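You operate a simulated robot arm through the tools that you are given. There is no shell and no other tool. Be economical: measure what you need, move in short steps, check, and stop when the job is done.

You run a simulated two-armed robot. Do the job below in one go: nothing can be reset, and whatever is moved stays where it is left.

Task
Seat the blue mat on the purple plate in the screw press.
Fine: plate in the tray's nest, mat square on it, tray shut; wind the knob till the screen says SEATED and stop there.

It is judged by the outcome, as a careful person would: the job done as asked, and still so three seconds after it is handed in. It fails if anything else is knocked over, pushed out of place, dropped, spilled or broken.

Robot
Two 7-joint arms with two-finger parallel grippers on one trunk, on a base that drives. Base frame: it is fixed to the floor where the robot stands at the start and does not move with it; the origin is under the middle of the robot, x ahead of it, y to its left, z up; the surface under the hand at the start is at about z = 0.9. Units: m, rad, N and s.
The left shoulder is at the start at [0.062, 0.195, 1.229], the right one opposite. With the tool pointing down near the work surface each hand reaches from about 0.26 to 0.7 m from the robot's upright axis, wherever it stands, measured 20 degrees to its own side. Places, roughly: blue mat (9x6x2 cm) [0.3, 0.2, 1]; light box switch [0.2, 0.2, 1]; mixer switch [0.4, -0.2, 1]; press knob [0.5, 0, 1.1]; press nest [0.5, 0, 0.9]; press tray [0.5, 0, 0.9]; screw press [0.5, 0, 1]; sealer lever [0.7, -0.5, 1.2]; sealer switch [0.7, -0.6, 1.1]; top of the purple plate [0.5, -0.6, 0.9]. Payload 1.57 kg a hand.
Tool frame (each hand has its own): the origin (TCP) lies between the finger pads and is the grasp point; the fingertips stand 0.03 m ahead of it; z points along the fingers, y is the line along which they close. Largest opening 0.11 m; finger width 0.024, thickness 0.012; the body of the gripper, 0.048 by 0.112 m, starts 0.078 m behind the TCP.
Orientation is that of the tool frame in the base frame, as [roll, pitch, yaw] about the fixed x, y, z axes, in that order (R = Rz(yaw) Ry(pitch) Rx(roll)). With the fingers straight down and closing along the base's y, the tool's x points along the base's -x, its y along +y and its z along -z.

Tools
- The arms move only by the tool drive_tool. It takes "left_rows", "right_rows" or both (then of equal length, played together; a hand with none holds still); each is a list of rows, each an object (a shift or turn left out is 0, a gripper value left out holds the last) with "slide": the shift along the base's x, y, z in m, a list of three; "rotation": the turn, a rotation vector about the base's x, y, z in rad, a list of three; "jaw": the opening, from 0 (shut) to 1 (fully open). In form: [{"slide": [x, y, z], "rotation": [wx, wy, wz], "jaw": jaw}, ...]. A call has 1 to 12 rows; each row shifts and turns the commanded pose from where the row before left it. Rows are played at 5 a second. More than 0.05 m and 0.15 rad between two rows, or a gripper value outside its range, and nothing of the call is played. Where a pose cannot be reached the arm comes as near as it can. A force on the tool above 90 N (or 10 N above the force at the start of the call, whichever is more), or a blocked arm, ends the call early, and 0.2 s more pass. The fingers move at their own pace (about 0.072 m/s each) and stop on an object; they squeeze with about 31 N. The grip force told is the motor's: it shows also when the fingers shut on nothing. Time passes only in rows, and 0.2 s behind the last, so rows that do not move let the fingers close. It gives the time, the measured TCP pose, the force on the tool (base axes), the opening and the grip force at its end, in the units of the frame above (readings bear some noise), with the torque about the TCP (base axes, N m) and any sound that the robot's microphone picked up.
- Cameras (640 x 400 px; columns grow to the right, rows downward): "scene" is now at [0.0937, -0.0396, 1.8063]; the picture's right is [-0.51, -0.86, -0.00], its down [-0.70, 0.41, -0.58] and it looks along [0.50, -0.30, -0.81] (base axes); focal length 216 px, centre (320, 200). "left" rides on the left gripper at [0.07, -0.016, -0.141] in its tool frame; the picture's right is [0.23, 0.97, 0.00], its down [-0.85, 0.20, -0.48] and it looks along [-0.47, 0.11, 0.88] (tool axes); focal length 222 px, centre (320, 200). "right" rides on the right gripper at [0.07, 0.016, -0.141] in its tool frame; the picture's right is [-0.23, 0.97, 0.00], its down [-0.85, -0.20, -0.48] and it looks along [-0.47, -0.11, 0.88] (tool axes); focal length 222 px, centre (320, 200). There is no depth. A picture from a camera that has moved, and an enlarged one, comes with that camera's place and axes in the base frame and with its lens.
- get_image(camera): a new picture of that camera. It takes no simulated time.
- lift_body(by): slides the trunk up (or, below 0, down) by that many m; the arms and the scene camera ride with it, the base frame stays. It gives what a move gives, with no picture.
- base_move(legs): drives the robot by 1 to 6 legs, each [ahead, left, turn to the left] in m, m and rad, along the robot's own axes; the way and the turn of a leg run together, so that a leg with both is an arc; at most 1.5 m and 3.142 rad a leg. The arms and the cameras ride along, it lands a little off, and it stops where it bumps. It gives what a move gives.
- pan_tilt(pan, tilt): turns the head with the scene camera to pan (to the left, within 1.501 rad either way) and tilt (down, from -0.506 to 1.204), counted from straight ahead of the robot. It gives what a move gives.
- enlarge(camera, box): a new picture of the part [left, top, right, bottom] of that camera's present view, enlarged. It takes no simulated time.
- job_done(): hands the job in; it is judged then, once.

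Work in short steps. Places have to be worked out from the pictures, the camera data and where the tool is seen: move nearer, look again, correct. Check each grasp and each placing, and mend what went wrong. You have 120 turns and 100 pictures in all, those below and enlarged ones among them. Open the grippers and draw the arms clear of the work before you hand the job in, unless the task says otherwise; then end with one line.

The tools are called after "Request:" as name(argument=value, ...) on one line, values as JSON. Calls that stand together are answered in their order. drive_tool: Moves the arms, as the interface text tells. Its arguments: {"type":"object","properties":{"left_rows":{"type":"array","items":{"type":"object","properties":{"slide":{"type":"array","items":{"type":"number"}},"rotation":{"type":"array","items":{"type":"number"}},"jaw":{"type":"number"}}}},"right_rows":{"type":"array","items":{"type":"object","properties":{"slide":{"type":"array","items":{"type":"number"}},"rotation":{"type":"array","items":{"type":"number"}},"jaw":{"type":"number"}}}}},"required":[]} The other tools are called the same way: lift_body (by) slides the trunk up or down; base_move (legs) drives the base; pan_tilt (pan, tilt) turns the head that bears the scene camera; get_image (camera) takes a picture; enlarge (camera, box) takes an enlarged picture of a part of a camera's view; job_done () hands the job in.

At the start:

```text
clock: 0.0
left_ee_pos: [0.4495, -0.0171, 1.369]
left_tool_rot: [3.139, 0.0, -3.141]
left_ft_force: [0.0, -0.4, 0.8]
left_wrist_torque: [0.01, 0.0, 0.0]
left_opening: 0.1102
left_gripper_force: 0.0
right_ee_pos: [0.4321, -0.4147, 1.447]
right_tool_rot: [3.14, -0.002, -3.141]
right_ft_force: [0.5, -0.2, -0.4]
right_wrist_torque: [0.04, 0.0, -0.01]
right_opening: 0.1097
right_gripper_force: 0.0
trunk travel left (down, up): [-0.825, 0.165]
robot x, y, heading: [-0.0003, 0.0, -0.0]
head pan, tilt: [-0.534, 0.948]
```

scene: 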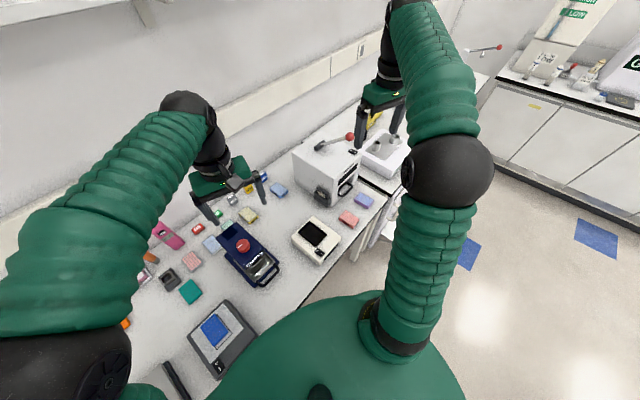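
right: 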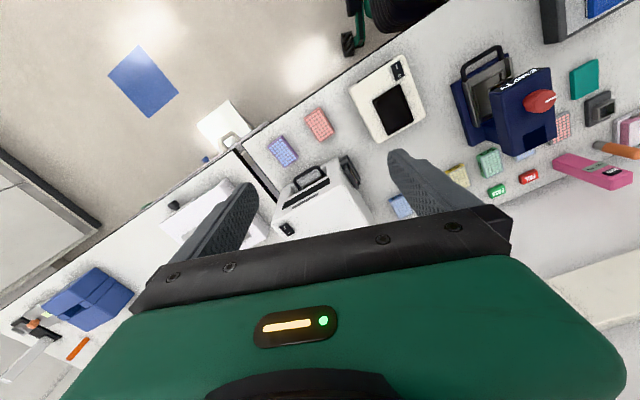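
left: 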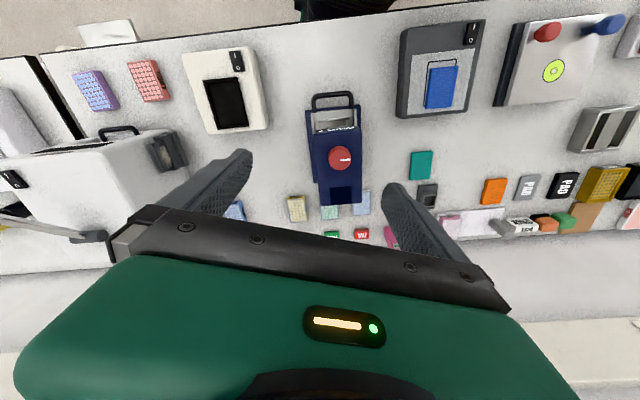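

I start by looking closely at the press, the mat and the purple plate in the existing views.

Request:
enlarge(camera="left", box=[260, 60, 420, 220])

Request:
enlarge(camera="scene", box=[180, 180, 400, 380])

Request:
enlarge(camera="left", box=[380, 10, 500, 130])

```text
2.50 times, centred on (340, 140) of left
camera zoom: at [0.3808, -0.0344, 1.511], right [-0.23, 0.97, 0.0], down [0.86, 0.2, 0.48], along [0.47, 0.11, -0.88], focal length 555 px, centre (270, 350)
```

zoom: 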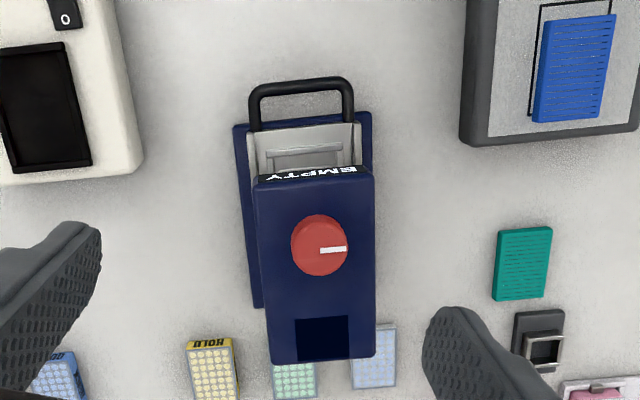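

```text
2.00 times, centred on (290, 280) of scene
camera zoom: at [0.0937, -0.0396, 1.8063], right [-0.51, -0.86, 0.0], down [-0.7, 0.41, -0.58], along [0.5, -0.3, -0.81], focal length 433 px, centre (380, 40)
```

zoom: 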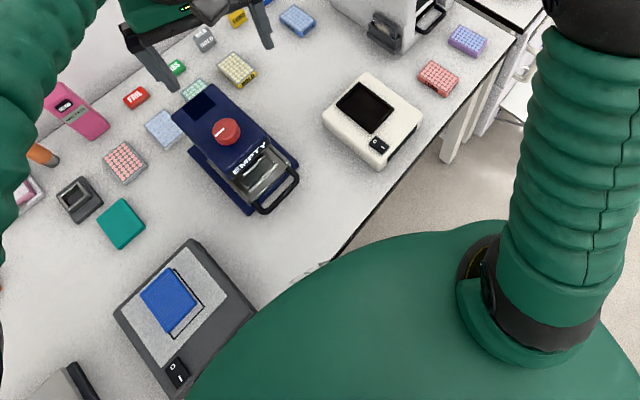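

```text
3.33 times, centred on (440, 70) of left
camera zoom: at [0.3808, -0.0344, 1.511], right [-0.23, 0.97, 0.0], down [0.86, 0.2, 0.48], along [0.47, 0.11, -0.88], focal length 740 px, centre (-80, 633)
```

zoom: 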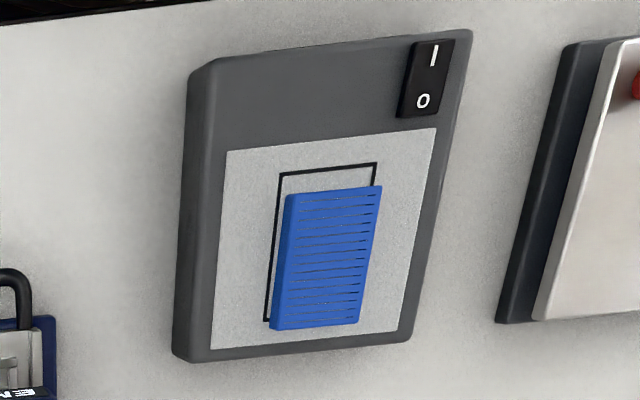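

I tilt the head toward the press and draw the left hand back for an oblique view of its front.

Request:
drive_tool(left_rows=[{"slide": [-0.05, 0.02, -0.03]}, {"slide": [-0.05, 0.02, -0.03]}, {"slide": [0, 0.0, -0.04]}, {"slide": [0, 0.0, -0.04]}, {}])

Request:
pan_tilt(pan=0.0, tilt=1.1)

Request:
get_image(camera="scene")

Request:
get_image(camera="left")

```text
refused: row 1 steps farther than a row can; nothing moved
```

```text
clock: 1.0
left_ee_pos: [0.4489, -0.0167, 1.371]
left_tool_rot: [3.141, 0.001, 3.141]
left_ft_force: [-0.2, 0.6, 0.6]
left_wrist_torque: [-0.01, 0.0, 0.0]
left_opening: 0.11
left_gripper_force: 0.0
right_ee_pos: [0.4314, -0.4141, 1.4479]
right_tool_rot: [3.141, 0.0, -3.141]
right_ft_force: [0.4, 0.1, -0.7]
right_wrist_torque: [-0.01, 0.01, 0.05]
right_opening: 0.11
right_gripper_force: 0.1
trunk travel left (down, up): [-0.825, 0.165]
robot x, y, heading: [-0.0001, 0.0022, 0.001]
head pan, tilt: [0.0, 1.1]
```

```text
93 pictures are left
camera scene: at [0.0938, -0.0025, 1.7961], right [0.0, -1.0, 0.0], down [-0.89, 0.0, -0.45], along [0.45, 0.0, -0.89], focal length 216 px, centre (320, 200)
```

scene: 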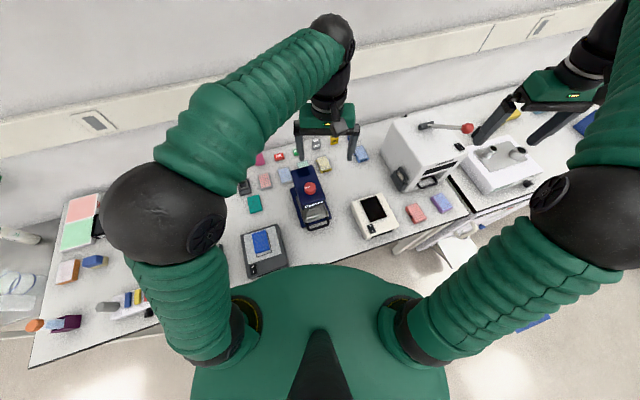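

```text
92 pictures are left
camera left: at [0.3791, -0.0338, 1.5115], right [-0.23, 0.97, 0.0], down [0.86, 0.2, 0.48], along [0.47, 0.11, -0.88], focal length 222 px, centre (320, 200)
```

left: 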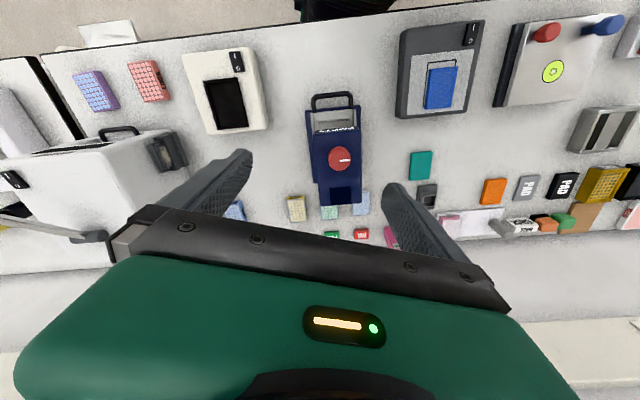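

Now I withdraw the left hand in smaller steps and zoom the scene camera on the press.

Request:
drive_tool(left_rows=[{"slide": [-0.04, 0.01, -0.02]}, {"slide": [-0.04, 0.01, -0.02]}, {"slide": [-0.04, 0.0, -0.02]}, {"slide": [0, 0.0, -0.04]}, {}])

Request:
enlarge(camera="scene", box=[270, 150, 350, 240])

Request:
get_image(camera="left")

```text
clock: 2.2
left_ee_pos: [0.3306, 0.0012, 1.2706]
left_tool_rot: [3.141, 0.0, -3.141]
left_ft_force: [-0.1, -0.3, 0.2]
left_wrist_torque: [-0.02, -0.01, 0.01]
left_opening: 0.1099
left_gripper_force: 0.0
right_ee_pos: [0.4322, -0.416, 1.4486]
right_tool_rot: [-3.141, -0.001, 3.141]
right_ft_force: [-0.3, 0.7, -0.3]
right_wrist_torque: [0.01, -0.02, 0.03]
right_opening: 0.11
right_gripper_force: 0.1
trunk travel left (down, up): [-0.825, 0.165]
robot x, y, heading: [0.003, -0.0005, 0.006]
head pan, tilt: [0.0, 1.1]
```

```text
4.44 times, centred on (310, 195) of scene
camera zoom: at [0.095, -0.0038, 1.796], right [0.0, -1.0, 0.0], down [-0.89, 0.0, -0.45], along [0.45, 0.0, -0.89], focal length 961 px, centre (364, 222)
```

zoom: 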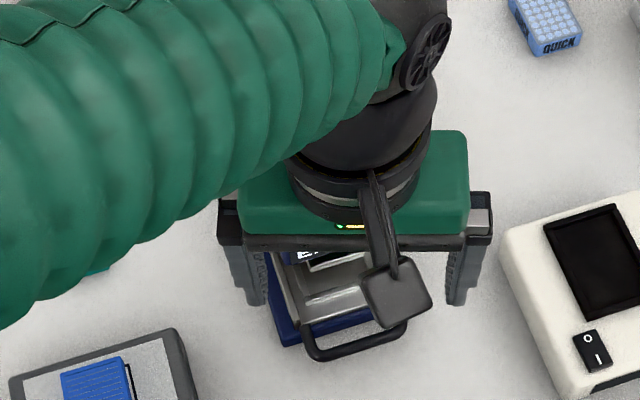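

```text
90 pictures are left
camera left: at [0.26, -0.0149, 1.4115], right [-0.23, 0.97, 0.0], down [0.86, 0.2, 0.48], along [0.47, 0.11, -0.88], focal length 222 px, centre (320, 200)
```

left: 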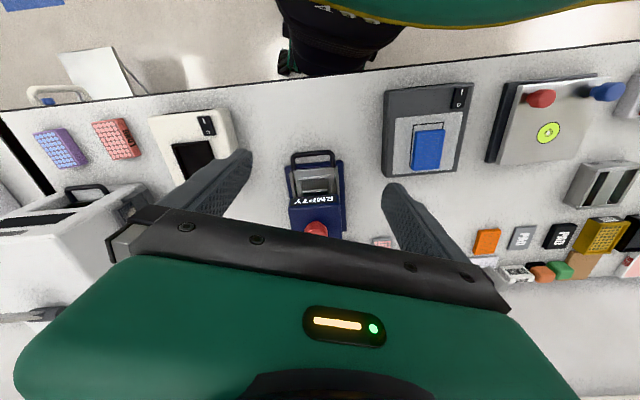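

Request:
enlarge(camera="left", box=[270, 135, 370, 245])

```text
3.64 times, centred on (320, 190) of left
camera zoom: at [0.26, -0.0149, 1.4115], right [-0.23, 0.97, 0.0], down [0.86, 0.2, 0.48], along [0.47, 0.11, -0.88], focal length 808 px, centre (320, 236)
```

zoom: 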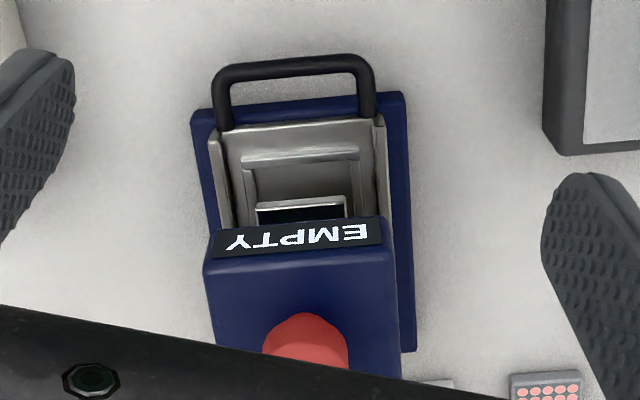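

Triangulating the two left-camera views: the handle bar is at about (0.405, 0.002, 0.931), the press is yawed about 0.31 rad (tray pulls along (-0.95,-0.31)). I back the base 0.1 m for room.

Request:
base_move(legs=[[-0.1, 0, 0]])

```text
clock: 3.3
left_ee_pos: [0.2396, 0.003, 1.2695]
left_tool_rot: [-3.14, -0.01, -3.141]
left_ft_force: [0.8, 0.9, 0.4]
left_wrist_torque: [0.03, 0.03, -0.02]
left_opening: 0.11
left_gripper_force: 0.1
right_ee_pos: [0.3436, -0.4137, 1.4438]
right_tool_rot: [3.14, -0.008, 3.141]
right_ft_force: [0.9, -0.3, -0.9]
right_wrist_torque: [0.01, 0.02, 0.01]
right_opening: 0.11
right_gripper_force: 0.0
trunk travel left (down, up): [-0.825, 0.165]
robot x, y, heading: [-0.0974, 0.0021, 0.003]
head pan, tilt: [0.0, 1.1]
```

Orient the left hand for the handle (closing along the pull direction, leaning back 0.28 rad) and bring it to a pre-grasp point.

Request:
drive_tool(left_rows=[{"slide": [0.0154, -0.001, -0.02], "rotation": [0, 0, -0.14], "jaw": 0.27}, {"slide": [0.0154, -0.001, -0.02], "rotation": [0, 0, -0.14]}, {"slide": [0.0154, -0.001, -0.02], "rotation": [0, 0, -0.14]}, {"slide": [0.0154, -0.001, -0.02], "rotation": [0, 0, -0.14]}, {"slide": [0.0154, -0.001, -0.02], "rotation": [0, 0, -0.14]}, {"slide": [0.0154, -0.001, -0.02], "rotation": [0, 0, -0.14]}, {"slide": [0.0154, -0.001, -0.02], "rotation": [0, 0, -0.14]}, {"slide": [0.0154, -0.001, -0.02], "rotation": [0, 0, -0.14]}, {"slide": [0.0154, -0.001, -0.02], "rotation": [0, 0, -0.14]}, {"slide": [0, 0, -0.01], "rotation": [0.043, -0.133, 0]}, {"slide": [0, 0, -0.01], "rotation": [0.043, -0.133, 0]}, {}])

Request:
get_image(camera="left")

Request:
get_image(camera="scene")

```text
clock: 5.9
left_ee_pos: [0.3724, 0.0017, 1.0743]
left_tool_rot: [2.861, 0.004, 1.902]
left_ft_force: [-0.8, -0.2, -0.6]
left_wrist_torque: [-0.01, -0.02, -0.01]
left_opening: 0.0296
left_gripper_force: 0.1
right_ee_pos: [0.3318, -0.4139, 1.4476]
right_tool_rot: [3.139, -0.003, -3.14]
right_ft_force: [0.0, -0.6, -0.2]
right_wrist_torque: [-0.01, 0.02, 0.01]
right_opening: 0.1099
right_gripper_force: 0.1
trunk travel left (down, up): [-0.825, 0.165]
robot x, y, heading: [-0.0995, 0.001, -0.002]
head pan, tilt: [0.0, 1.1]
```

```text
88 pictures are left
camera left: at [0.2985, 0.0495, 1.2039], right [0.81, 0.52, 0.27], down [0.33, -0.79, 0.52], along [0.48, -0.33, -0.81], focal length 222 px, centre (320, 200)
```

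left: 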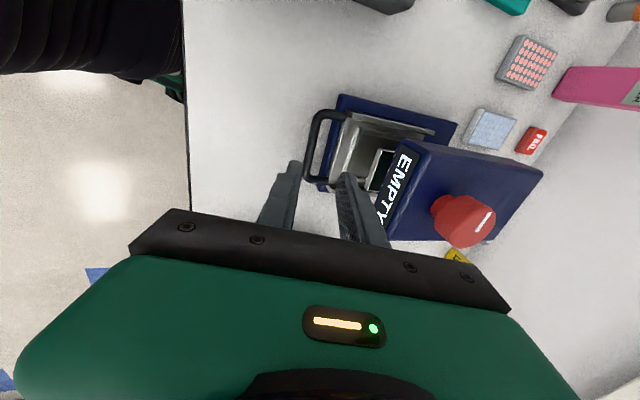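

```text
87 pictures are left
camera scene: at [-0.0036, -0.0045, 1.7966], right [0.0, -1.0, 0.0], down [-0.89, 0.0, -0.45], along [0.45, 0.0, -0.89], focal length 216 px, centre (320, 200)
```

scene: 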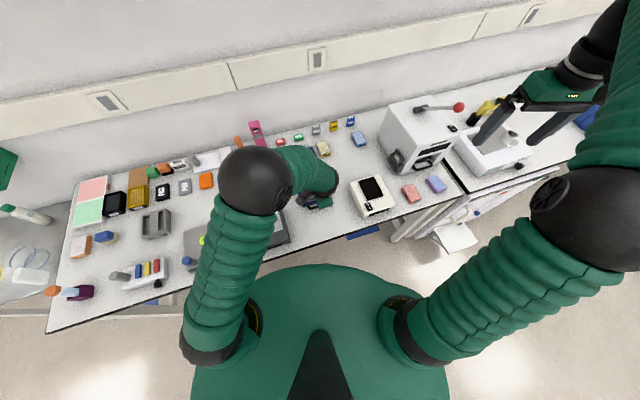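

Request:
enlarge(camera="left", box=[250, 80, 450, 220])

```text
2.86 times, centred on (350, 150) of left
camera zoom: at [0.2985, 0.0495, 1.2039], right [0.81, 0.52, 0.27], down [0.33, -0.79, 0.52], along [0.48, -0.33, -0.81], focal length 635 px, centre (234, 343)
```

zoom: 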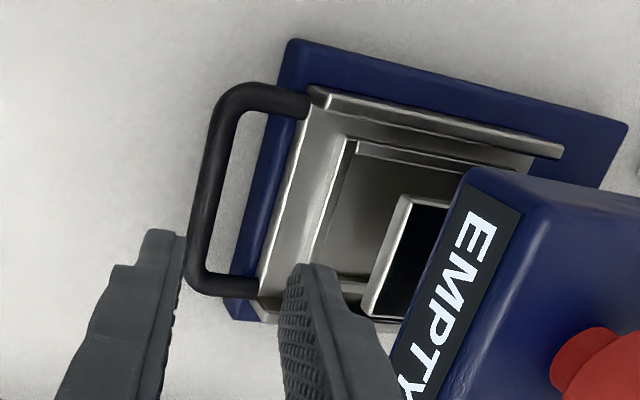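

The bar is confirmed at about (0.406, 0.003, 0.931). I descend so the fingers straddle it.

Request:
drive_tool(left_rows=[{"slide": [0.0066, 0.0003, -0.027]}, {"slide": [0.0065, 0.0003, -0.027]}, {"slide": [0.0065, 0.0003, -0.027]}, {"slide": [0.0065, 0.0002, -0.027]}, {"slide": [0.0065, 0.0002, -0.027]}, {}])

Request:
enlarge(camera="left", box=[240, 80, 440, 240])

```text
clock: 7.0
left_ee_pos: [0.4106, 0.025, 0.9738]
left_tool_rot: [2.838, 0.024, 1.96]
left_ft_force: [-22.0, -3.8, 57.1]
left_wrist_torque: [-0.09, 1.87, -0.02]
left_opening: 0.0322
left_gripper_force: 1.3
right_ee_pos: [0.3185, -0.4098, 1.4502]
right_tool_rot: [-3.14, 0.006, -3.14]
right_ft_force: [0.3, 1.3, -0.5]
right_wrist_torque: [-0.05, 0.04, -0.02]
right_opening: 0.1098
right_gripper_force: 0.1
trunk travel left (down, up): [-0.825, 0.165]
robot x, y, heading: [-0.0987, -0.001, 0.002]
head pan, tilt: [0.0, 1.1]
stopped in row 5 (left hand): the force on the tool passed its limit at 110 N (the readings are from after the stop); the commanded pose is now the measured one
```

```text
2.50 times, centred on (340, 160) of left
camera zoom: at [0.33, 0.0703, 1.1012], right [0.77, 0.57, 0.28], down [0.36, -0.76, 0.54], along [0.52, -0.31, -0.79], focal length 555 px, centre (270, 300)
```

zoom: 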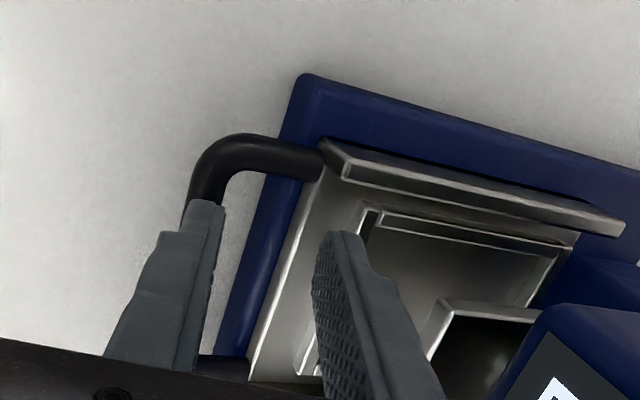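

The fingers landed too far in toward the tray; I raise straight back up and look again.

Request:
drive_tool(left_rows=[{"slide": [-0.006, -0.004, 0.03]}, {"slide": [-0.01, -0.008, 0.03]}, {"slide": [-0.01, -0.008, 0.03]}, {}])

Request:
enlarge(camera="left", box=[240, 80, 440, 240])

```text
clock: 8.0
left_ee_pos: [0.3963, 0.0226, 1.0523]
left_tool_rot: [2.852, 0.004, 1.992]
left_ft_force: [0.0, -0.6, 0.7]
left_wrist_torque: [-0.01, 0.01, 0.01]
left_opening: 0.0299
left_gripper_force: 0.1
right_ee_pos: [0.3316, -0.4119, 1.4473]
right_tool_rot: [3.14, -0.002, -3.141]
right_ft_force: [0.7, -0.3, -0.1]
right_wrist_torque: [-0.03, 0.03, 0.0]
right_opening: 0.1101
right_gripper_force: 0.0
trunk travel left (down, up): [-0.825, 0.165]
robot x, y, heading: [-0.0988, -0.002, 0.003]
head pan, tilt: [0.0, 1.1]
```

```text
2.50 times, centred on (340, 160) of left
camera zoom: at [0.3166, 0.0629, 1.1826], right [0.76, 0.59, 0.28], down [0.4, -0.76, 0.52], along [0.51, -0.28, -0.81], focal length 555 px, centre (270, 300)
```

zoom: 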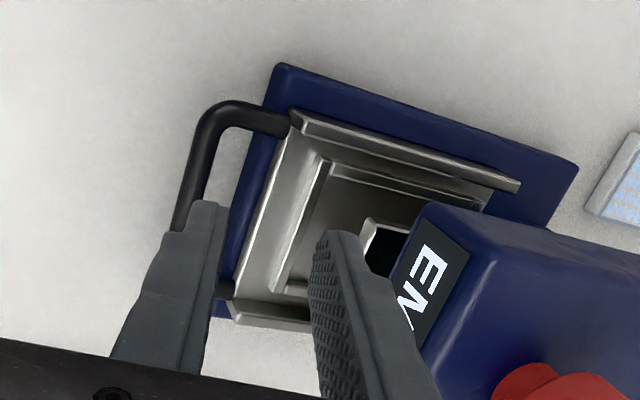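

The measured pose is not following the command well here; I idle a moment to see whether it is lag or a reach limit.

Request:
drive_tool(left_rows=[{}, {}, {}])

```text
clock: 8.8
left_ee_pos: [0.3972, 0.021, 1.0565]
left_tool_rot: [2.851, 0.01, 1.992]
left_ft_force: [0.0, 0.3, 0.5]
left_wrist_torque: [-0.02, 0.0, -0.02]
left_opening: 0.0298
left_gripper_force: 0.0
right_ee_pos: [0.3293, -0.4121, 1.4484]
right_tool_rot: [-3.141, 0.001, -3.139]
right_ft_force: [-0.4, 0.0, 0.0]
right_wrist_torque: [0.01, 0.0, 0.01]
right_opening: 0.1102
right_gripper_force: 0.1
trunk travel left (down, up): [-0.825, 0.165]
robot x, y, heading: [-0.0979, 0.0022, -0.001]
head pan, tilt: [0.0, 1.1]
```

I correct yaw and shift back to the pre-grasp point, testing how the arm tracks.

Request:
drive_tool(left_rows=[{"slide": [-0.013, -0.0145, 0], "rotation": [0, 0, -0.055]}, {"slide": [-0.013, -0.0145, 0], "rotation": [0, 0, -0.055]}, {}, {}])

Request:
enlarge(camera="left", box=[240, 80, 440, 240])

```text
clock: 10.0
left_ee_pos: [0.387, 0.0315, 1.0562]
left_tool_rot: [2.851, 0.008, 1.976]
left_ft_force: [0.0, -0.9, -1.3]
left_wrist_torque: [-0.04, 0.01, 0.0]
left_opening: 0.0296
left_gripper_force: 0.1
right_ee_pos: [0.3278, -0.4112, 1.4508]
right_tool_rot: [-3.141, 0.004, -3.14]
right_ft_force: [-0.5, 0.7, 0.2]
right_wrist_torque: [0.03, -0.02, 0.03]
right_opening: 0.11
right_gripper_force: 0.1
trunk travel left (down, up): [-0.825, 0.165]
robot x, y, heading: [-0.0992, 0.0003, -0.003]
head pan, tilt: [0.0, 1.1]
stopped in row 4 (left hand): the arm was blocked; the commanded pose is now the measured one
```

```text
2.50 times, centred on (340, 160) of left
camera zoom: at [0.3071, 0.0742, 1.1857], right [0.77, 0.58, 0.28], down [0.38, -0.76, 0.52], along [0.51, -0.29, -0.81], focal length 555 px, centre (270, 300)
```

zoom: 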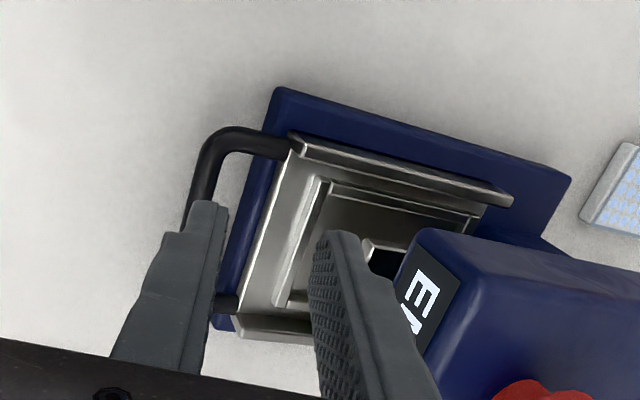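

The arm is blocked by something; I look from the scene camera.

Request:
get_image(camera="scene")

Request:
get_image(camera="right")

```text
82 pictures are left
camera scene: at [-0.0044, -0.0027, 1.7969], right [0.0, -1.0, 0.0], down [-0.89, 0.0, -0.45], along [0.45, 0.0, -0.89], focal length 216 px, centre (320, 200)
```

scene: 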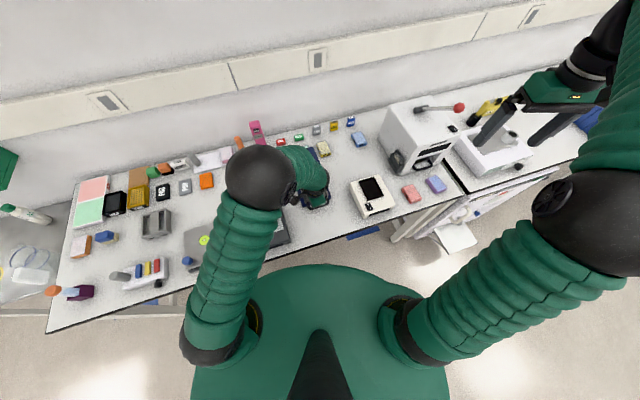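

```text
81 pictures are left
camera right: at [0.2579, -0.3957, 1.5917], right [0.23, 0.97, 0.0], down [0.85, -0.2, 0.48], along [0.47, -0.11, -0.88], focal length 222 px, centre (320, 200)
```

right: 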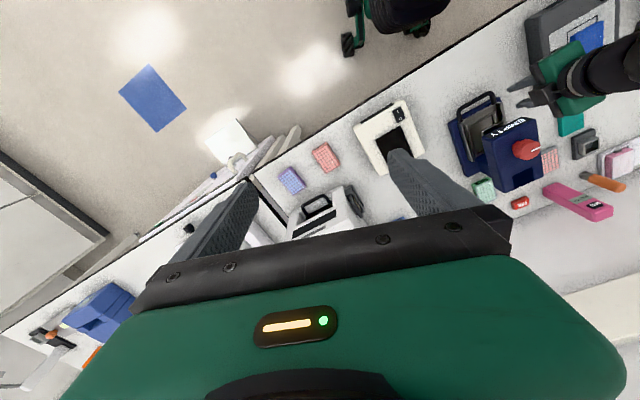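

The wrist seems at a joint limit at this yaw. A looser hook works with less yaw, so I turn back 0.35 rad about the tool axis and check tracking.

Request:
drive_tool(left_rows=[{"rotation": [-0.037, -0.012, 0.1345]}, {"rotation": [-0.037, -0.012, 0.1345]}, {"rotation": [-0.0185, -0.006, 0.0673]}, {"slide": [-0.008, -0.02, 0]}, {"slide": [-0.008, -0.019, 0]}, {}, {}])

```text
clock: 11.3
left_ee_pos: [0.403, 0.0565, 1.0668]
left_tool_rot: [2.87, 0.127, 2.471]
left_ft_force: [0.2, 0.5, 0.8]
left_wrist_torque: [-0.01, 0.01, 0.03]
left_opening: 0.0296
left_gripper_force: 0.0
right_ee_pos: [0.3257, -0.4105, 1.4508]
right_tool_rot: [3.141, 0.004, -3.14]
right_ft_force: [0.7, 0.1, 0.2]
right_wrist_torque: [0.0, 0.03, 0.0]
right_opening: 0.1099
right_gripper_force: 0.1
trunk travel left (down, up): [-0.825, 0.165]
robot x, y, heading: [-0.0991, -0.0009, 0.001]
head pan, tilt: [0.0, 1.1]
stopped in row 6 (left hand): the arm was blocked; the commanded pose is now the measured one
```

Still blocked moving toward -y, so it is more of an arm-reach limit. I raise the hand and shift the base right so the press lies on the left arm's favoured side.

Request:
drive_tool(left_rows=[{"slide": [-0.02, 0, 0.04]}, {"slide": [-0.02, 0, 0.04]}, {"slide": [0, 0, 0.04], "rotation": [0, 0, 0.1]}, {"rotation": [0, 0, 0.14]}, {"rotation": [0, 0, 0.14]}, {}])

Request:
base_move(legs=[[0, -0.2, 0]])

Request:
get_image(camera="scene")

```text
clock: 12.7
left_ee_pos: [0.36, 0.0511, 1.1853]
left_tool_rot: [2.869, 0.126, 2.837]
left_ft_force: [0.6, -0.8, -0.6]
left_wrist_torque: [0.0, -0.02, 0.0]
left_opening: 0.0297
left_gripper_force: 0.0
right_ee_pos: [0.3258, -0.4113, 1.451]
right_tool_rot: [-3.14, 0.004, -3.139]
right_ft_force: [0.2, -0.3, -0.2]
right_wrist_torque: [-0.03, 0.01, 0.02]
right_opening: 0.1098
right_gripper_force: 0.1
trunk travel left (down, up): [-0.825, 0.165]
robot x, y, heading: [-0.1039, -0.0018, -0.006]
head pan, tilt: [0.0, 1.1]
```

```text
clock: 14.3
left_ee_pos: [0.3608, -0.1425, 1.1853]
left_tool_rot: [2.878, 0.128, 2.839]
left_ft_force: [-0.4, 0.1, 0.1]
left_wrist_torque: [-0.1, -0.02, 0.0]
left_opening: 0.0297
left_gripper_force: 0.0
right_ee_pos: [0.3271, -0.6034, 1.4534]
right_tool_rot: [-3.133, 0.004, -3.138]
right_ft_force: [0.5, 1.1, -0.4]
right_wrist_torque: [-0.07, 0.01, 0.0]
right_opening: 0.1097
right_gripper_force: 0.1
trunk travel left (down, up): [-0.825, 0.165]
robot x, y, heading: [-0.1011, -0.2044, 0.002]
head pan, tilt: [0.0, 1.1]
```

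```text
80 pictures are left
camera scene: at [-0.0038, -0.1908, 1.796], right [0.0, -1.0, 0.01], down [-0.89, 0.0, -0.45], along [0.45, 0.0, -0.89], focal length 216 px, centre (320, 200)
```

scene: 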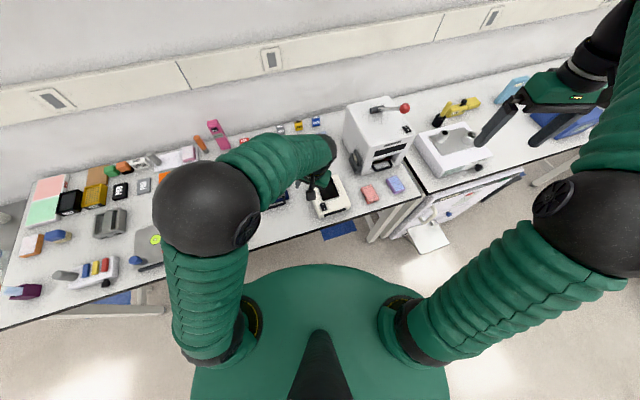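

I now bring the left hand back over the handle with the yaw set for a loose straddle, checking that it tracks.

Request:
drive_tool(left_rows=[{"slide": [0.002, 0.0276, -0.01], "rotation": [0, 0, -0.13]}, {"slide": [0.002, 0.0276, -0.01], "rotation": [0, 0, -0.13]}, {"slide": [0.002, 0.0276, -0.02], "rotation": [0, 0, -0.13]}, {"slide": [0.002, 0.0276, -0.02], "rotation": [0, 0, -0.13]}, {"slide": [0.002, 0.0276, -0.02], "rotation": [0, 0, -0.13]}, {}, {}])

Request:
get_image(camera="left")

```text
clock: 15.9
left_ee_pos: [0.3703, -0.008, 1.1068]
left_tool_rot: [2.873, 0.129, 2.187]
left_ft_force: [-0.5, -0.6, -0.5]
left_wrist_torque: [-0.02, 0.02, -0.03]
left_opening: 0.0298
left_gripper_force: 0.0
right_ee_pos: [0.325, -0.6067, 1.4504]
right_tool_rot: [-3.139, 0.005, -3.139]
right_ft_force: [-0.1, -0.5, 0.2]
right_wrist_torque: [-0.03, 0.01, 0.02]
right_opening: 0.11
right_gripper_force: 0.1
trunk travel left (down, up): [-0.825, 0.165]
robot x, y, heading: [-0.0982, -0.1997, 0.001]
head pan, tilt: [0.0, 1.1]
```

```text
79 pictures are left
camera left: at [0.2764, 0.0299, 1.2275], right [0.62, 0.75, 0.23], down [0.51, -0.6, 0.62], along [0.6, -0.27, -0.75], focal length 222 px, centre (320, 200)
```

left: 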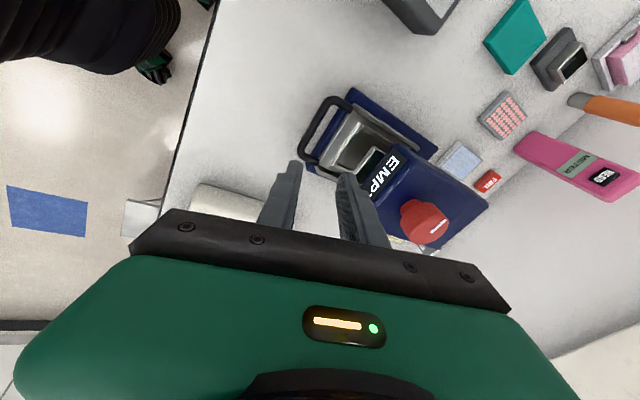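

Tracking is good here. I add the last yaw alignment and descend to just above the bar, then look.

Request:
drive_tool(left_rows=[{"slide": [0.002, 0.002, -0.02], "rotation": [0.042, 0.0075, -0.143]}, {"slide": [0.003, 0.002, -0.03], "rotation": [0.042, 0.0075, -0.143]}, {"slide": [0.0077, 0.0025, -0.047]}, {}, {}])

Request:
enlarge(camera="left", box=[240, 80, 440, 240])

```text
clock: 17.1
left_ee_pos: [0.3841, -0.0053, 1.01]
left_tool_rot: [2.846, 0.045, 1.899]
left_ft_force: [0.1, 0.2, 0.1]
left_wrist_torque: [-0.02, -0.01, 0.02]
left_opening: 0.0298
left_gripper_force: 0.0
right_ee_pos: [0.3243, -0.6125, 1.4511]
right_tool_rot: [-3.141, 0.006, -3.138]
right_ft_force: [-0.9, 0.8, -0.5]
right_wrist_torque: [0.04, 0.0, -0.01]
right_opening: 0.1101
right_gripper_force: 0.0
trunk travel left (down, up): [-0.825, 0.165]
robot x, y, heading: [-0.0989, -0.2034, 0.003]
head pan, tilt: [0.0, 1.1]
```

```text
2.50 times, centred on (340, 160) of left
camera zoom: at [0.3048, 0.0461, 1.1353], right [0.8, 0.53, 0.27], down [0.32, -0.77, 0.55], along [0.5, -0.36, -0.79], focal length 555 px, centre (270, 300)
```

zoom: 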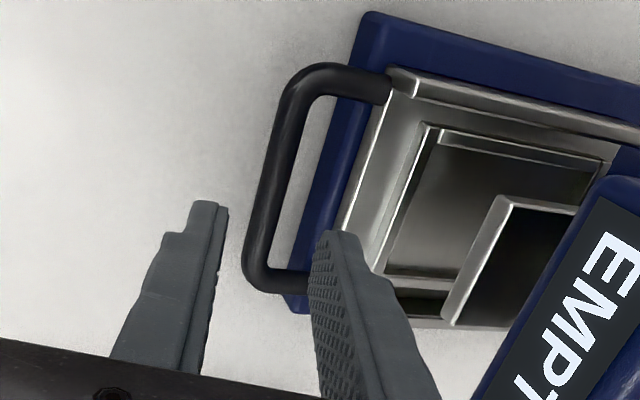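

Bar confirmed at (0.402, 0.002). Descending along the finger axis.

Request:
drive_tool(left_rows=[{"slide": [0.005, 0.0023, -0.022]}, {"slide": [0.005, 0.0023, -0.022]}, {"slide": [0.0054, 0.0022, -0.022]}, {}, {}])

Request:
enlarge(camera="left", box=[240, 80, 440, 240])

```text
clock: 18.3
left_ee_pos: [0.3975, 0.0024, 0.9428]
left_tool_rot: [2.847, 0.045, 1.9]
left_ft_force: [-1.1, -1.3, 0.9]
left_wrist_torque: [0.01, 0.0, 0.01]
left_opening: 0.0298
left_gripper_force: 0.0
right_ee_pos: [0.3259, -0.612, 1.4513]
right_tool_rot: [3.141, 0.006, -3.139]
right_ft_force: [0.5, 1.4, 0.2]
right_wrist_torque: [-0.01, 0.02, 0.03]
right_opening: 0.11
right_gripper_force: 0.0
trunk travel left (down, up): [-0.825, 0.165]
robot x, y, heading: [-0.0983, -0.1998, 0.006]
head pan, tilt: [0.0, 1.1]
```

```text
2.50 times, centred on (340, 160) of left
camera zoom: at [0.3199, 0.0537, 1.0696], right [0.8, 0.53, 0.27], down [0.32, -0.77, 0.55], along [0.5, -0.36, -0.79], focal length 555 px, centre (270, 300)
```

zoom: 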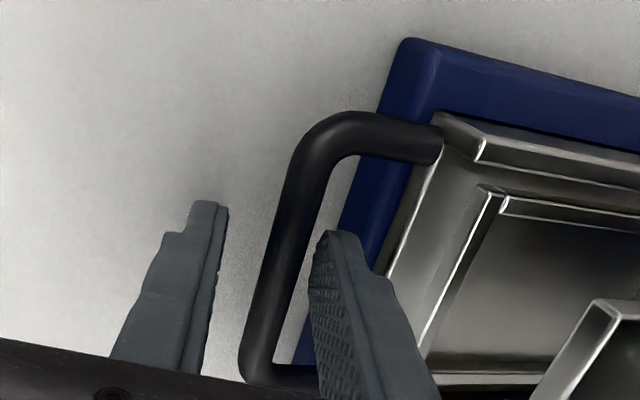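

The fingers straddle the bar; I close on it.

Request:
drive_tool(left_rows=[{"jaw": 0.0}, {}, {}])

Request:
enlarge(camera="left", box=[240, 80, 440, 240])

```text
clock: 19.1
left_ee_pos: [0.3983, 0.0009, 0.943]
left_tool_rot: [2.846, 0.042, 1.9]
left_ft_force: [1.0, 1.5, 6.1]
left_wrist_torque: [0.07, 0.27, -0.82]
left_opening: 0.0147
left_gripper_force: 30.5
right_ee_pos: [0.3271, -0.6122, 1.4512]
right_tool_rot: [-3.142, 0.004, -3.137]
right_ft_force: [1.3, -0.6, 0.0]
right_wrist_torque: [0.01, -0.02, 0.0]
right_opening: 0.1098
right_gripper_force: 0.0
trunk travel left (down, up): [-0.825, 0.165]
robot x, y, heading: [-0.0985, -0.2025, 0.005]
head pan, tilt: [0.0, 1.1]
```

```text
2.50 times, centred on (340, 160) of left
camera zoom: at [0.3202, 0.0536, 1.0699], right [0.8, 0.53, 0.27], down [0.32, -0.77, 0.55], along [0.5, -0.36, -0.79], focal length 555 px, centre (270, 300)
```

zoom: 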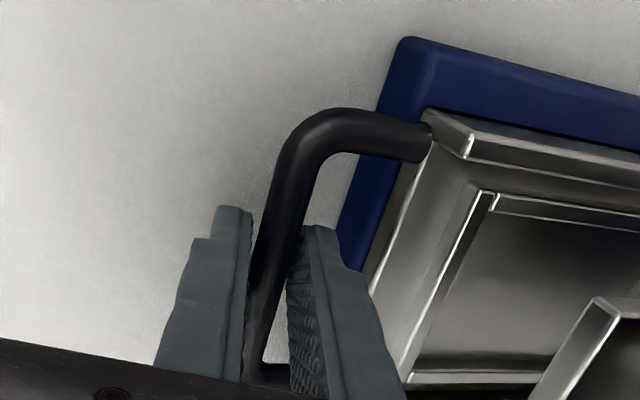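

Gripped (14.7 mm bar). I pull gently along (-0.95,-0.31).

Request:
drive_tool(left_rows=[{"slide": [-0.0095, -0.0031, 0]}, {"slide": [-0.0095, -0.0031, 0]}, {"slide": [-0.0095, -0.0031, 0]}, {"slide": [-0.0095, -0.0031, 0]}, {}])

Request:
get_image(camera="left")

```text
clock: 20.3
left_ee_pos: [0.3589, -0.0114, 0.942]
left_tool_rot: [2.849, 0.043, 1.9]
left_ft_force: [-1.0, -0.5, -1.0]
left_wrist_torque: [-0.06, 0.22, -0.79]
left_opening: 0.0148
left_gripper_force: 30.9
right_ee_pos: [0.3261, -0.6129, 1.4511]
right_tool_rot: [3.142, 0.002, -3.138]
right_ft_force: [0.6, -0.3, -0.4]
right_wrist_torque: [-0.01, 0.03, -0.02]
right_opening: 0.1101
right_gripper_force: 0.0
trunk travel left (down, up): [-0.825, 0.165]
robot x, y, heading: [-0.096, -0.2023, 0.007]
head pan, tilt: [0.0, 1.1]
```

```text
75 pictures are left
camera left: at [0.2816, 0.0405, 1.07], right [0.8, 0.53, 0.27], down [0.32, -0.77, 0.55], along [0.5, -0.36, -0.79], focal length 222 px, centre (320, 200)
```

left: 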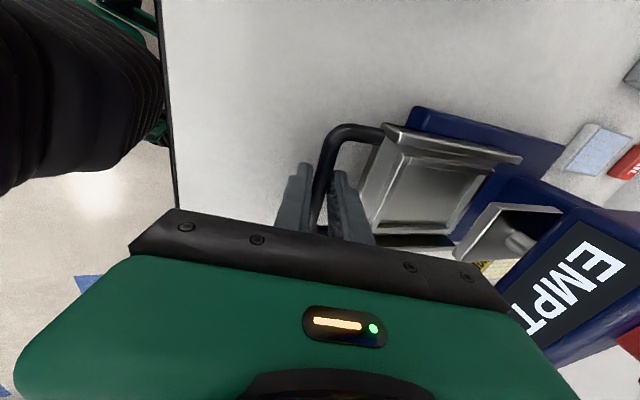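

The tray slides freely (~40 mm out). I pull further.

Request:
drive_tool(left_rows=[{"slide": [-0.0095, -0.0031, 0]}, {"slide": [-0.0095, -0.0031, 0]}, {"slide": [-0.0095, -0.0031, 0]}, {"slide": [-0.0095, -0.0031, 0]}, {}])

Request:
get_image(camera="left")

```text
clock: 21.5
left_ee_pos: [0.3224, -0.0237, 0.9421]
left_tool_rot: [2.849, 0.044, 1.901]
left_ft_force: [0.1, -1.2, -3.5]
left_wrist_torque: [-0.01, 0.28, -0.74]
left_opening: 0.0148
left_gripper_force: 30.6
right_ee_pos: [0.3252, -0.6132, 1.45]
right_tool_rot: [3.14, 0.005, -3.139]
right_ft_force: [0.9, 1.0, 0.6]
right_wrist_torque: [0.0, -0.03, -0.03]
right_opening: 0.1101
right_gripper_force: 0.0
trunk travel left (down, up): [-0.825, 0.165]
robot x, y, heading: [-0.0988, -0.2017, -0.001]
head pan, tilt: [0.0, 1.1]
```

```text
74 pictures are left
camera left: at [0.2439, 0.0278, 1.07], right [0.8, 0.53, 0.27], down [0.32, -0.77, 0.55], along [0.5, -0.36, -0.79], focal length 222 px, centre (320, 200)
```

left: 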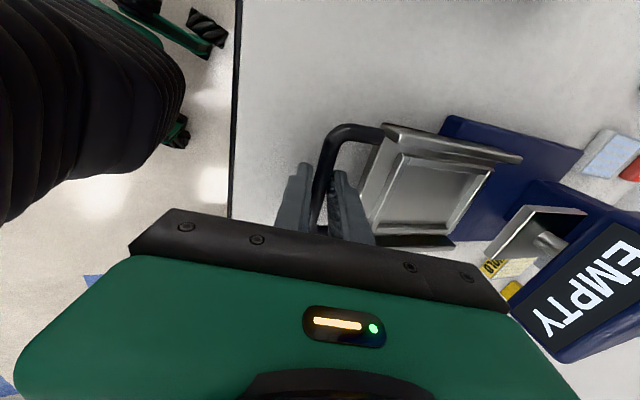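

Request:
drive_tool(left_rows=[{"slide": [-0.0071, -0.0023, 0]}, {"slide": [-0.0071, -0.0023, 0]}, {"slide": [-0.0071, -0.0023, 0]}, {}])

Request:
get_image(camera="left")

```text
clock: 22.5
left_ee_pos: [0.3008, -0.0313, 0.9429]
left_tool_rot: [2.846, 0.044, 1.901]
left_ft_force: [2.2, -1.2, 1.4]
left_wrist_torque: [0.05, 0.27, -0.73]
left_opening: 0.0148
left_gripper_force: 30.5
right_ee_pos: [0.3259, -0.6121, 1.4513]
right_tool_rot: [-3.141, 0.004, -3.138]
right_ft_force: [-0.3, 1.0, 0.7]
right_wrist_torque: [0.03, -0.01, 0.02]
right_opening: 0.1096
right_gripper_force: 0.0
trunk travel left (down, up): [-0.825, 0.165]
robot x, y, heading: [-0.0959, -0.2015, 0.001]
head pan, tilt: [0.0, 1.1]
```

```text
73 pictures are left
camera left: at [0.2232, 0.0208, 1.0699], right [0.8, 0.53, 0.27], down [0.32, -0.77, 0.55], along [0.5, -0.36, -0.79], focal length 222 px, centre (320, 200)
```

left: 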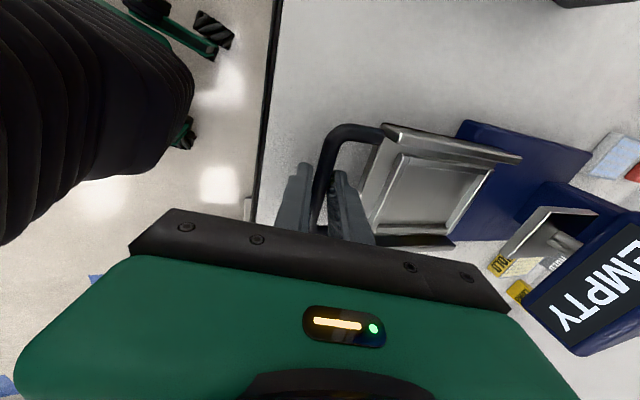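

Tray is out ~100 mm with the nest clear of the head. I release the bar and withdraw the left hand up along its axis.

Request:
drive_tool(left_rows=[{"jaw": 0.27}, {}, {"slide": [-0.008, -0.002, 0.028]}, {"slide": [-0.01, -0.003, 0.036]}, {"slide": [-0.01, -0.003, 0.036]}, {"slide": [0, 0, 0.045]}, {"slide": [0, 0, 0.045]}, {"slide": [0, 0, 0.045]}, {}])

Request:
get_image(camera="left")

Request:
get_image(camera="scene")

```text
clock: 24.5
left_ee_pos: [0.2754, -0.0368, 1.1763]
left_tool_rot: [2.848, 0.043, 1.9]
left_ft_force: [1.0, 1.0, -0.1]
left_wrist_torque: [0.0, 0.06, 0.01]
left_opening: 0.0298
left_gripper_force: 0.1
right_ee_pos: [0.327, -0.6113, 1.4502]
right_tool_rot: [-3.141, 0.004, -3.137]
right_ft_force: [0.8, 0.8, -0.6]
right_wrist_torque: [-0.01, 0.0, -0.01]
right_opening: 0.1101
right_gripper_force: 0.1
trunk travel left (down, up): [-0.825, 0.165]
robot x, y, heading: [-0.0983, -0.2032, 0.007]
head pan, tilt: [0.0, 1.1]
```

```text
72 pictures are left
camera left: at [0.196, 0.0146, 1.305], right [0.8, 0.53, 0.27], down [0.32, -0.77, 0.55], along [0.5, -0.36, -0.79], focal length 222 px, centre (320, 200)
```

left: 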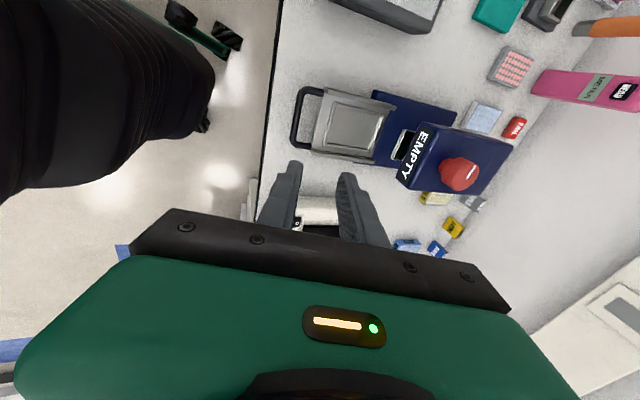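

```text
71 pictures are left
camera scene: at [-0.0047, -0.2026, 1.7961], right [0.0, -1.0, 0.0], down [-0.89, 0.0, -0.45], along [0.45, 0.0, -0.89], focal length 216 px, centre (320, 200)
```

scene: 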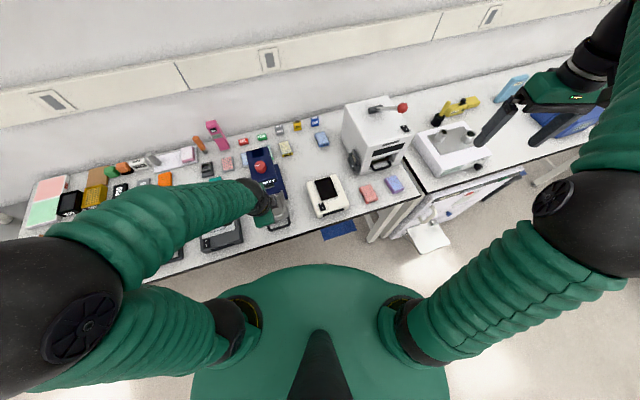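

Next the plate: I raise the left hand and drive the base toward the purple plate.

Request:
drive_tool(left_rows=[{"slide": [0, 0, 0.04], "rotation": [0, 0, 0.14]}, {"slide": [0, 0, 0.04], "rotation": [0, 0, 0.14]}, {"slide": [0, 0, 0.04], "rotation": [0, 0, 0.14]}, {"rotation": [0, 0, 0.14]}, {"rotation": [0, 0, 0.14]}])

Request:
base_move(legs=[[0.11, -0.1, 0]])

Request:
drive_tool(right_rows=[{"slide": [0.0, 0.012, -0.045]}, {"slide": [0.0, 0.012, -0.045]}, {"slide": [0.0, 0.012, -0.045]}, {"slide": [0.0, 0.012, -0.045]}, {}])

Request:
get_image(camera="right")

```text
clock: 25.7
left_ee_pos: [0.2733, -0.0392, 1.2991]
left_tool_rot: [2.844, 0.044, 2.605]
left_ft_force: [-0.2, -0.5, -0.4]
left_wrist_torque: [0.0, 0.03, -0.03]
left_opening: 0.0297
left_gripper_force: 0.0
right_ee_pos: [0.3259, -0.613, 1.4504]
right_tool_rot: [3.14, 0.004, -3.138]
right_ft_force: [-0.6, 0.1, 0.3]
right_wrist_torque: [-0.01, -0.01, 0.03]
right_opening: 0.11
right_gripper_force: 0.2
trunk travel left (down, up): [-0.825, 0.165]
robot x, y, heading: [-0.102, -0.2012, 0.001]
head pan, tilt: [0.0, 1.1]
```

```text
clock: 27.1
left_ee_pos: [0.3793, -0.1156, 1.2954]
left_tool_rot: [2.859, 0.058, 2.603]
left_ft_force: [0.5, 1.2, -0.1]
left_wrist_torque: [-0.17, 0.0, -0.05]
left_opening: 0.0299
left_gripper_force: 0.0
right_ee_pos: [0.4316, -0.686, 1.4595]
right_tool_rot: [-3.125, 0.007, -3.138]
right_ft_force: [0.1, 0.9, 1.1]
right_wrist_torque: [-0.11, -0.02, 0.02]
right_opening: 0.11
right_gripper_force: 0.0
trunk travel left (down, up): [-0.825, 0.165]
robot x, y, heading: [0.0104, -0.2964, -0.003]
head pan, tilt: [0.0, 1.1]
```

```text
clock: 28.3
left_ee_pos: [0.3821, -0.1461, 1.2997]
left_tool_rot: [2.841, 0.041, 2.601]
left_ft_force: [-0.1, 0.6, 0.0]
left_wrist_torque: [-0.02, -0.02, 0.0]
left_opening: 0.0297
left_gripper_force: 0.0
right_ee_pos: [0.4357, -0.6731, 1.2684]
right_tool_rot: [3.137, 0.006, -3.139]
right_ft_force: [-0.2, -0.2, 0.4]
right_wrist_torque: [0.01, 0.01, 0.02]
right_opening: 0.1098
right_gripper_force: 0.0
trunk travel left (down, up): [-0.825, 0.165]
robot x, y, heading: [0.0105, -0.2989, 0.003]
head pan, tilt: [0.0, 1.1]
```

```text
70 pictures are left
camera right: at [0.365, -0.6577, 1.4095], right [0.22, 0.97, 0.01], down [0.85, -0.2, 0.48], along [0.47, -0.1, -0.88], focal length 222 px, centre (320, 200)
```

right: 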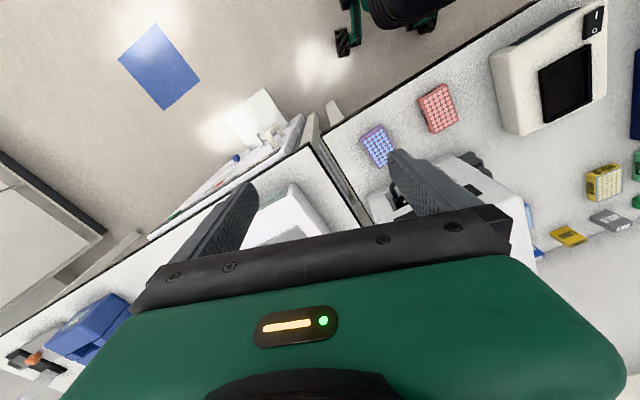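

Request:
drive_tool(right_rows=[{"slide": [0.0, 0.04, -0.025]}, {"slide": [0.0, 0.04, -0.025]}, {"slide": [0.0, 0.03, -0.03]}, {}])

Request:
get_image(camera="right")

Request:
get_image(camera="scene")

```text
clock: 29.3
left_ee_pos: [0.3828, -0.1446, 1.2978]
left_tool_rot: [2.84, 0.042, 2.601]
left_ft_force: [0.3, -0.8, 0.1]
left_wrist_torque: [0.01, -0.02, 0.03]
left_opening: 0.0297
left_gripper_force: 0.1
right_ee_pos: [0.4364, -0.5588, 1.1898]
right_tool_rot: [3.137, 0.004, -3.138]
right_ft_force: [-0.3, -0.3, 0.6]
right_wrist_torque: [0.02, 0.0, 0.01]
right_opening: 0.1101
right_gripper_force: 0.0
trunk travel left (down, up): [-0.825, 0.165]
robot x, y, heading: [0.0094, -0.2993, 0.002]
head pan, tilt: [0.0, 1.1]
```

```text
69 pictures are left
camera right: at [0.3654, -0.5444, 1.3303], right [0.22, 0.97, 0.01], down [0.85, -0.2, 0.48], along [0.47, -0.1, -0.88], focal length 222 px, centre (320, 200)
```

right: 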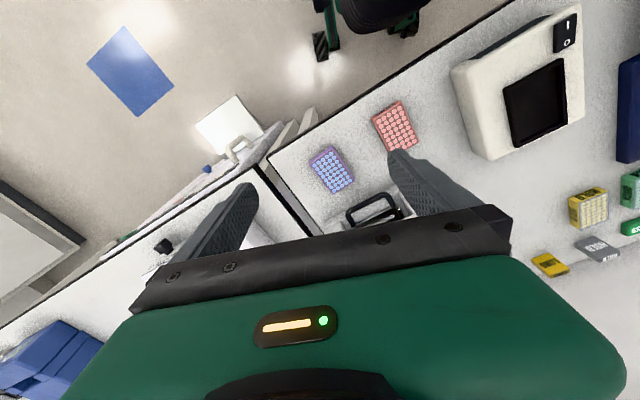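

```text
68 pictures are left
camera scene: at [0.1041, -0.3109, 1.7961], right [0.0, -1.0, -0.01], down [-0.89, 0.0, -0.45], along [0.45, 0.01, -0.89], focal length 216 px, centre (320, 200)
```

scene: 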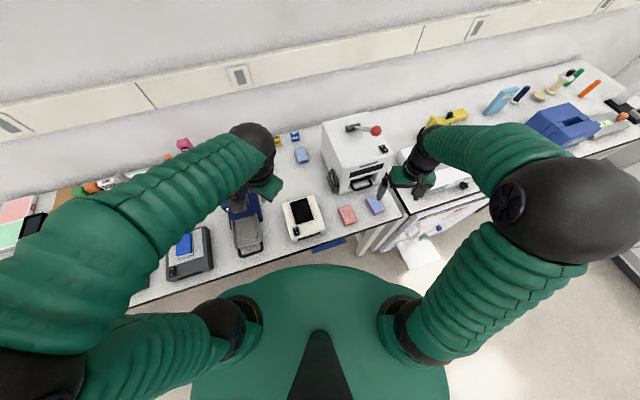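

Request:
enlarge(camera="right", box=[280, 120, 400, 220])

Request:
enlarge(camera="scene", box=[330, 170, 410, 230])

```text
4.00 times, centred on (340, 170) of right
camera zoom: at [0.3654, -0.5444, 1.3303], right [0.22, 0.97, 0.01], down [0.85, -0.2, 0.48], along [0.47, -0.1, -0.88], focal length 888 px, centre (240, 320)
```

zoom: 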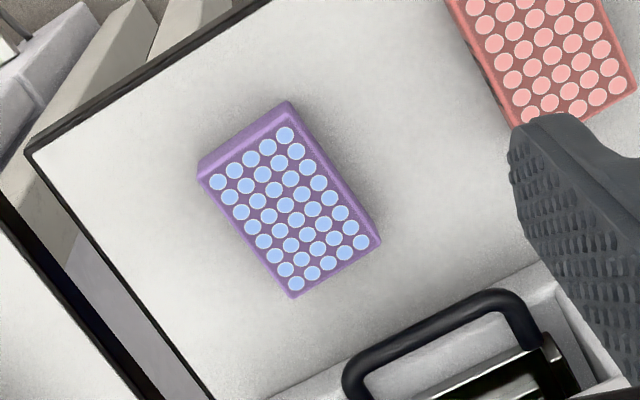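

```text
6.67 times, centred on (370, 200) of scene
camera zoom: at [0.1041, -0.3109, 1.7961], right [0.0, -1.0, -0.01], down [-0.89, 0.0, -0.45], along [0.45, 0.01, -0.89], focal length 1442 px, centre (-13, 200)
```

zoom: 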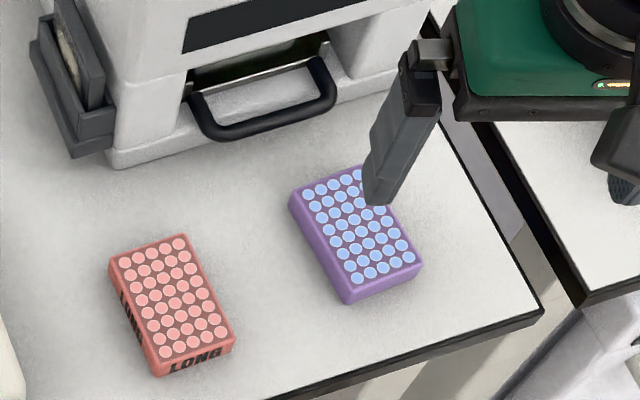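

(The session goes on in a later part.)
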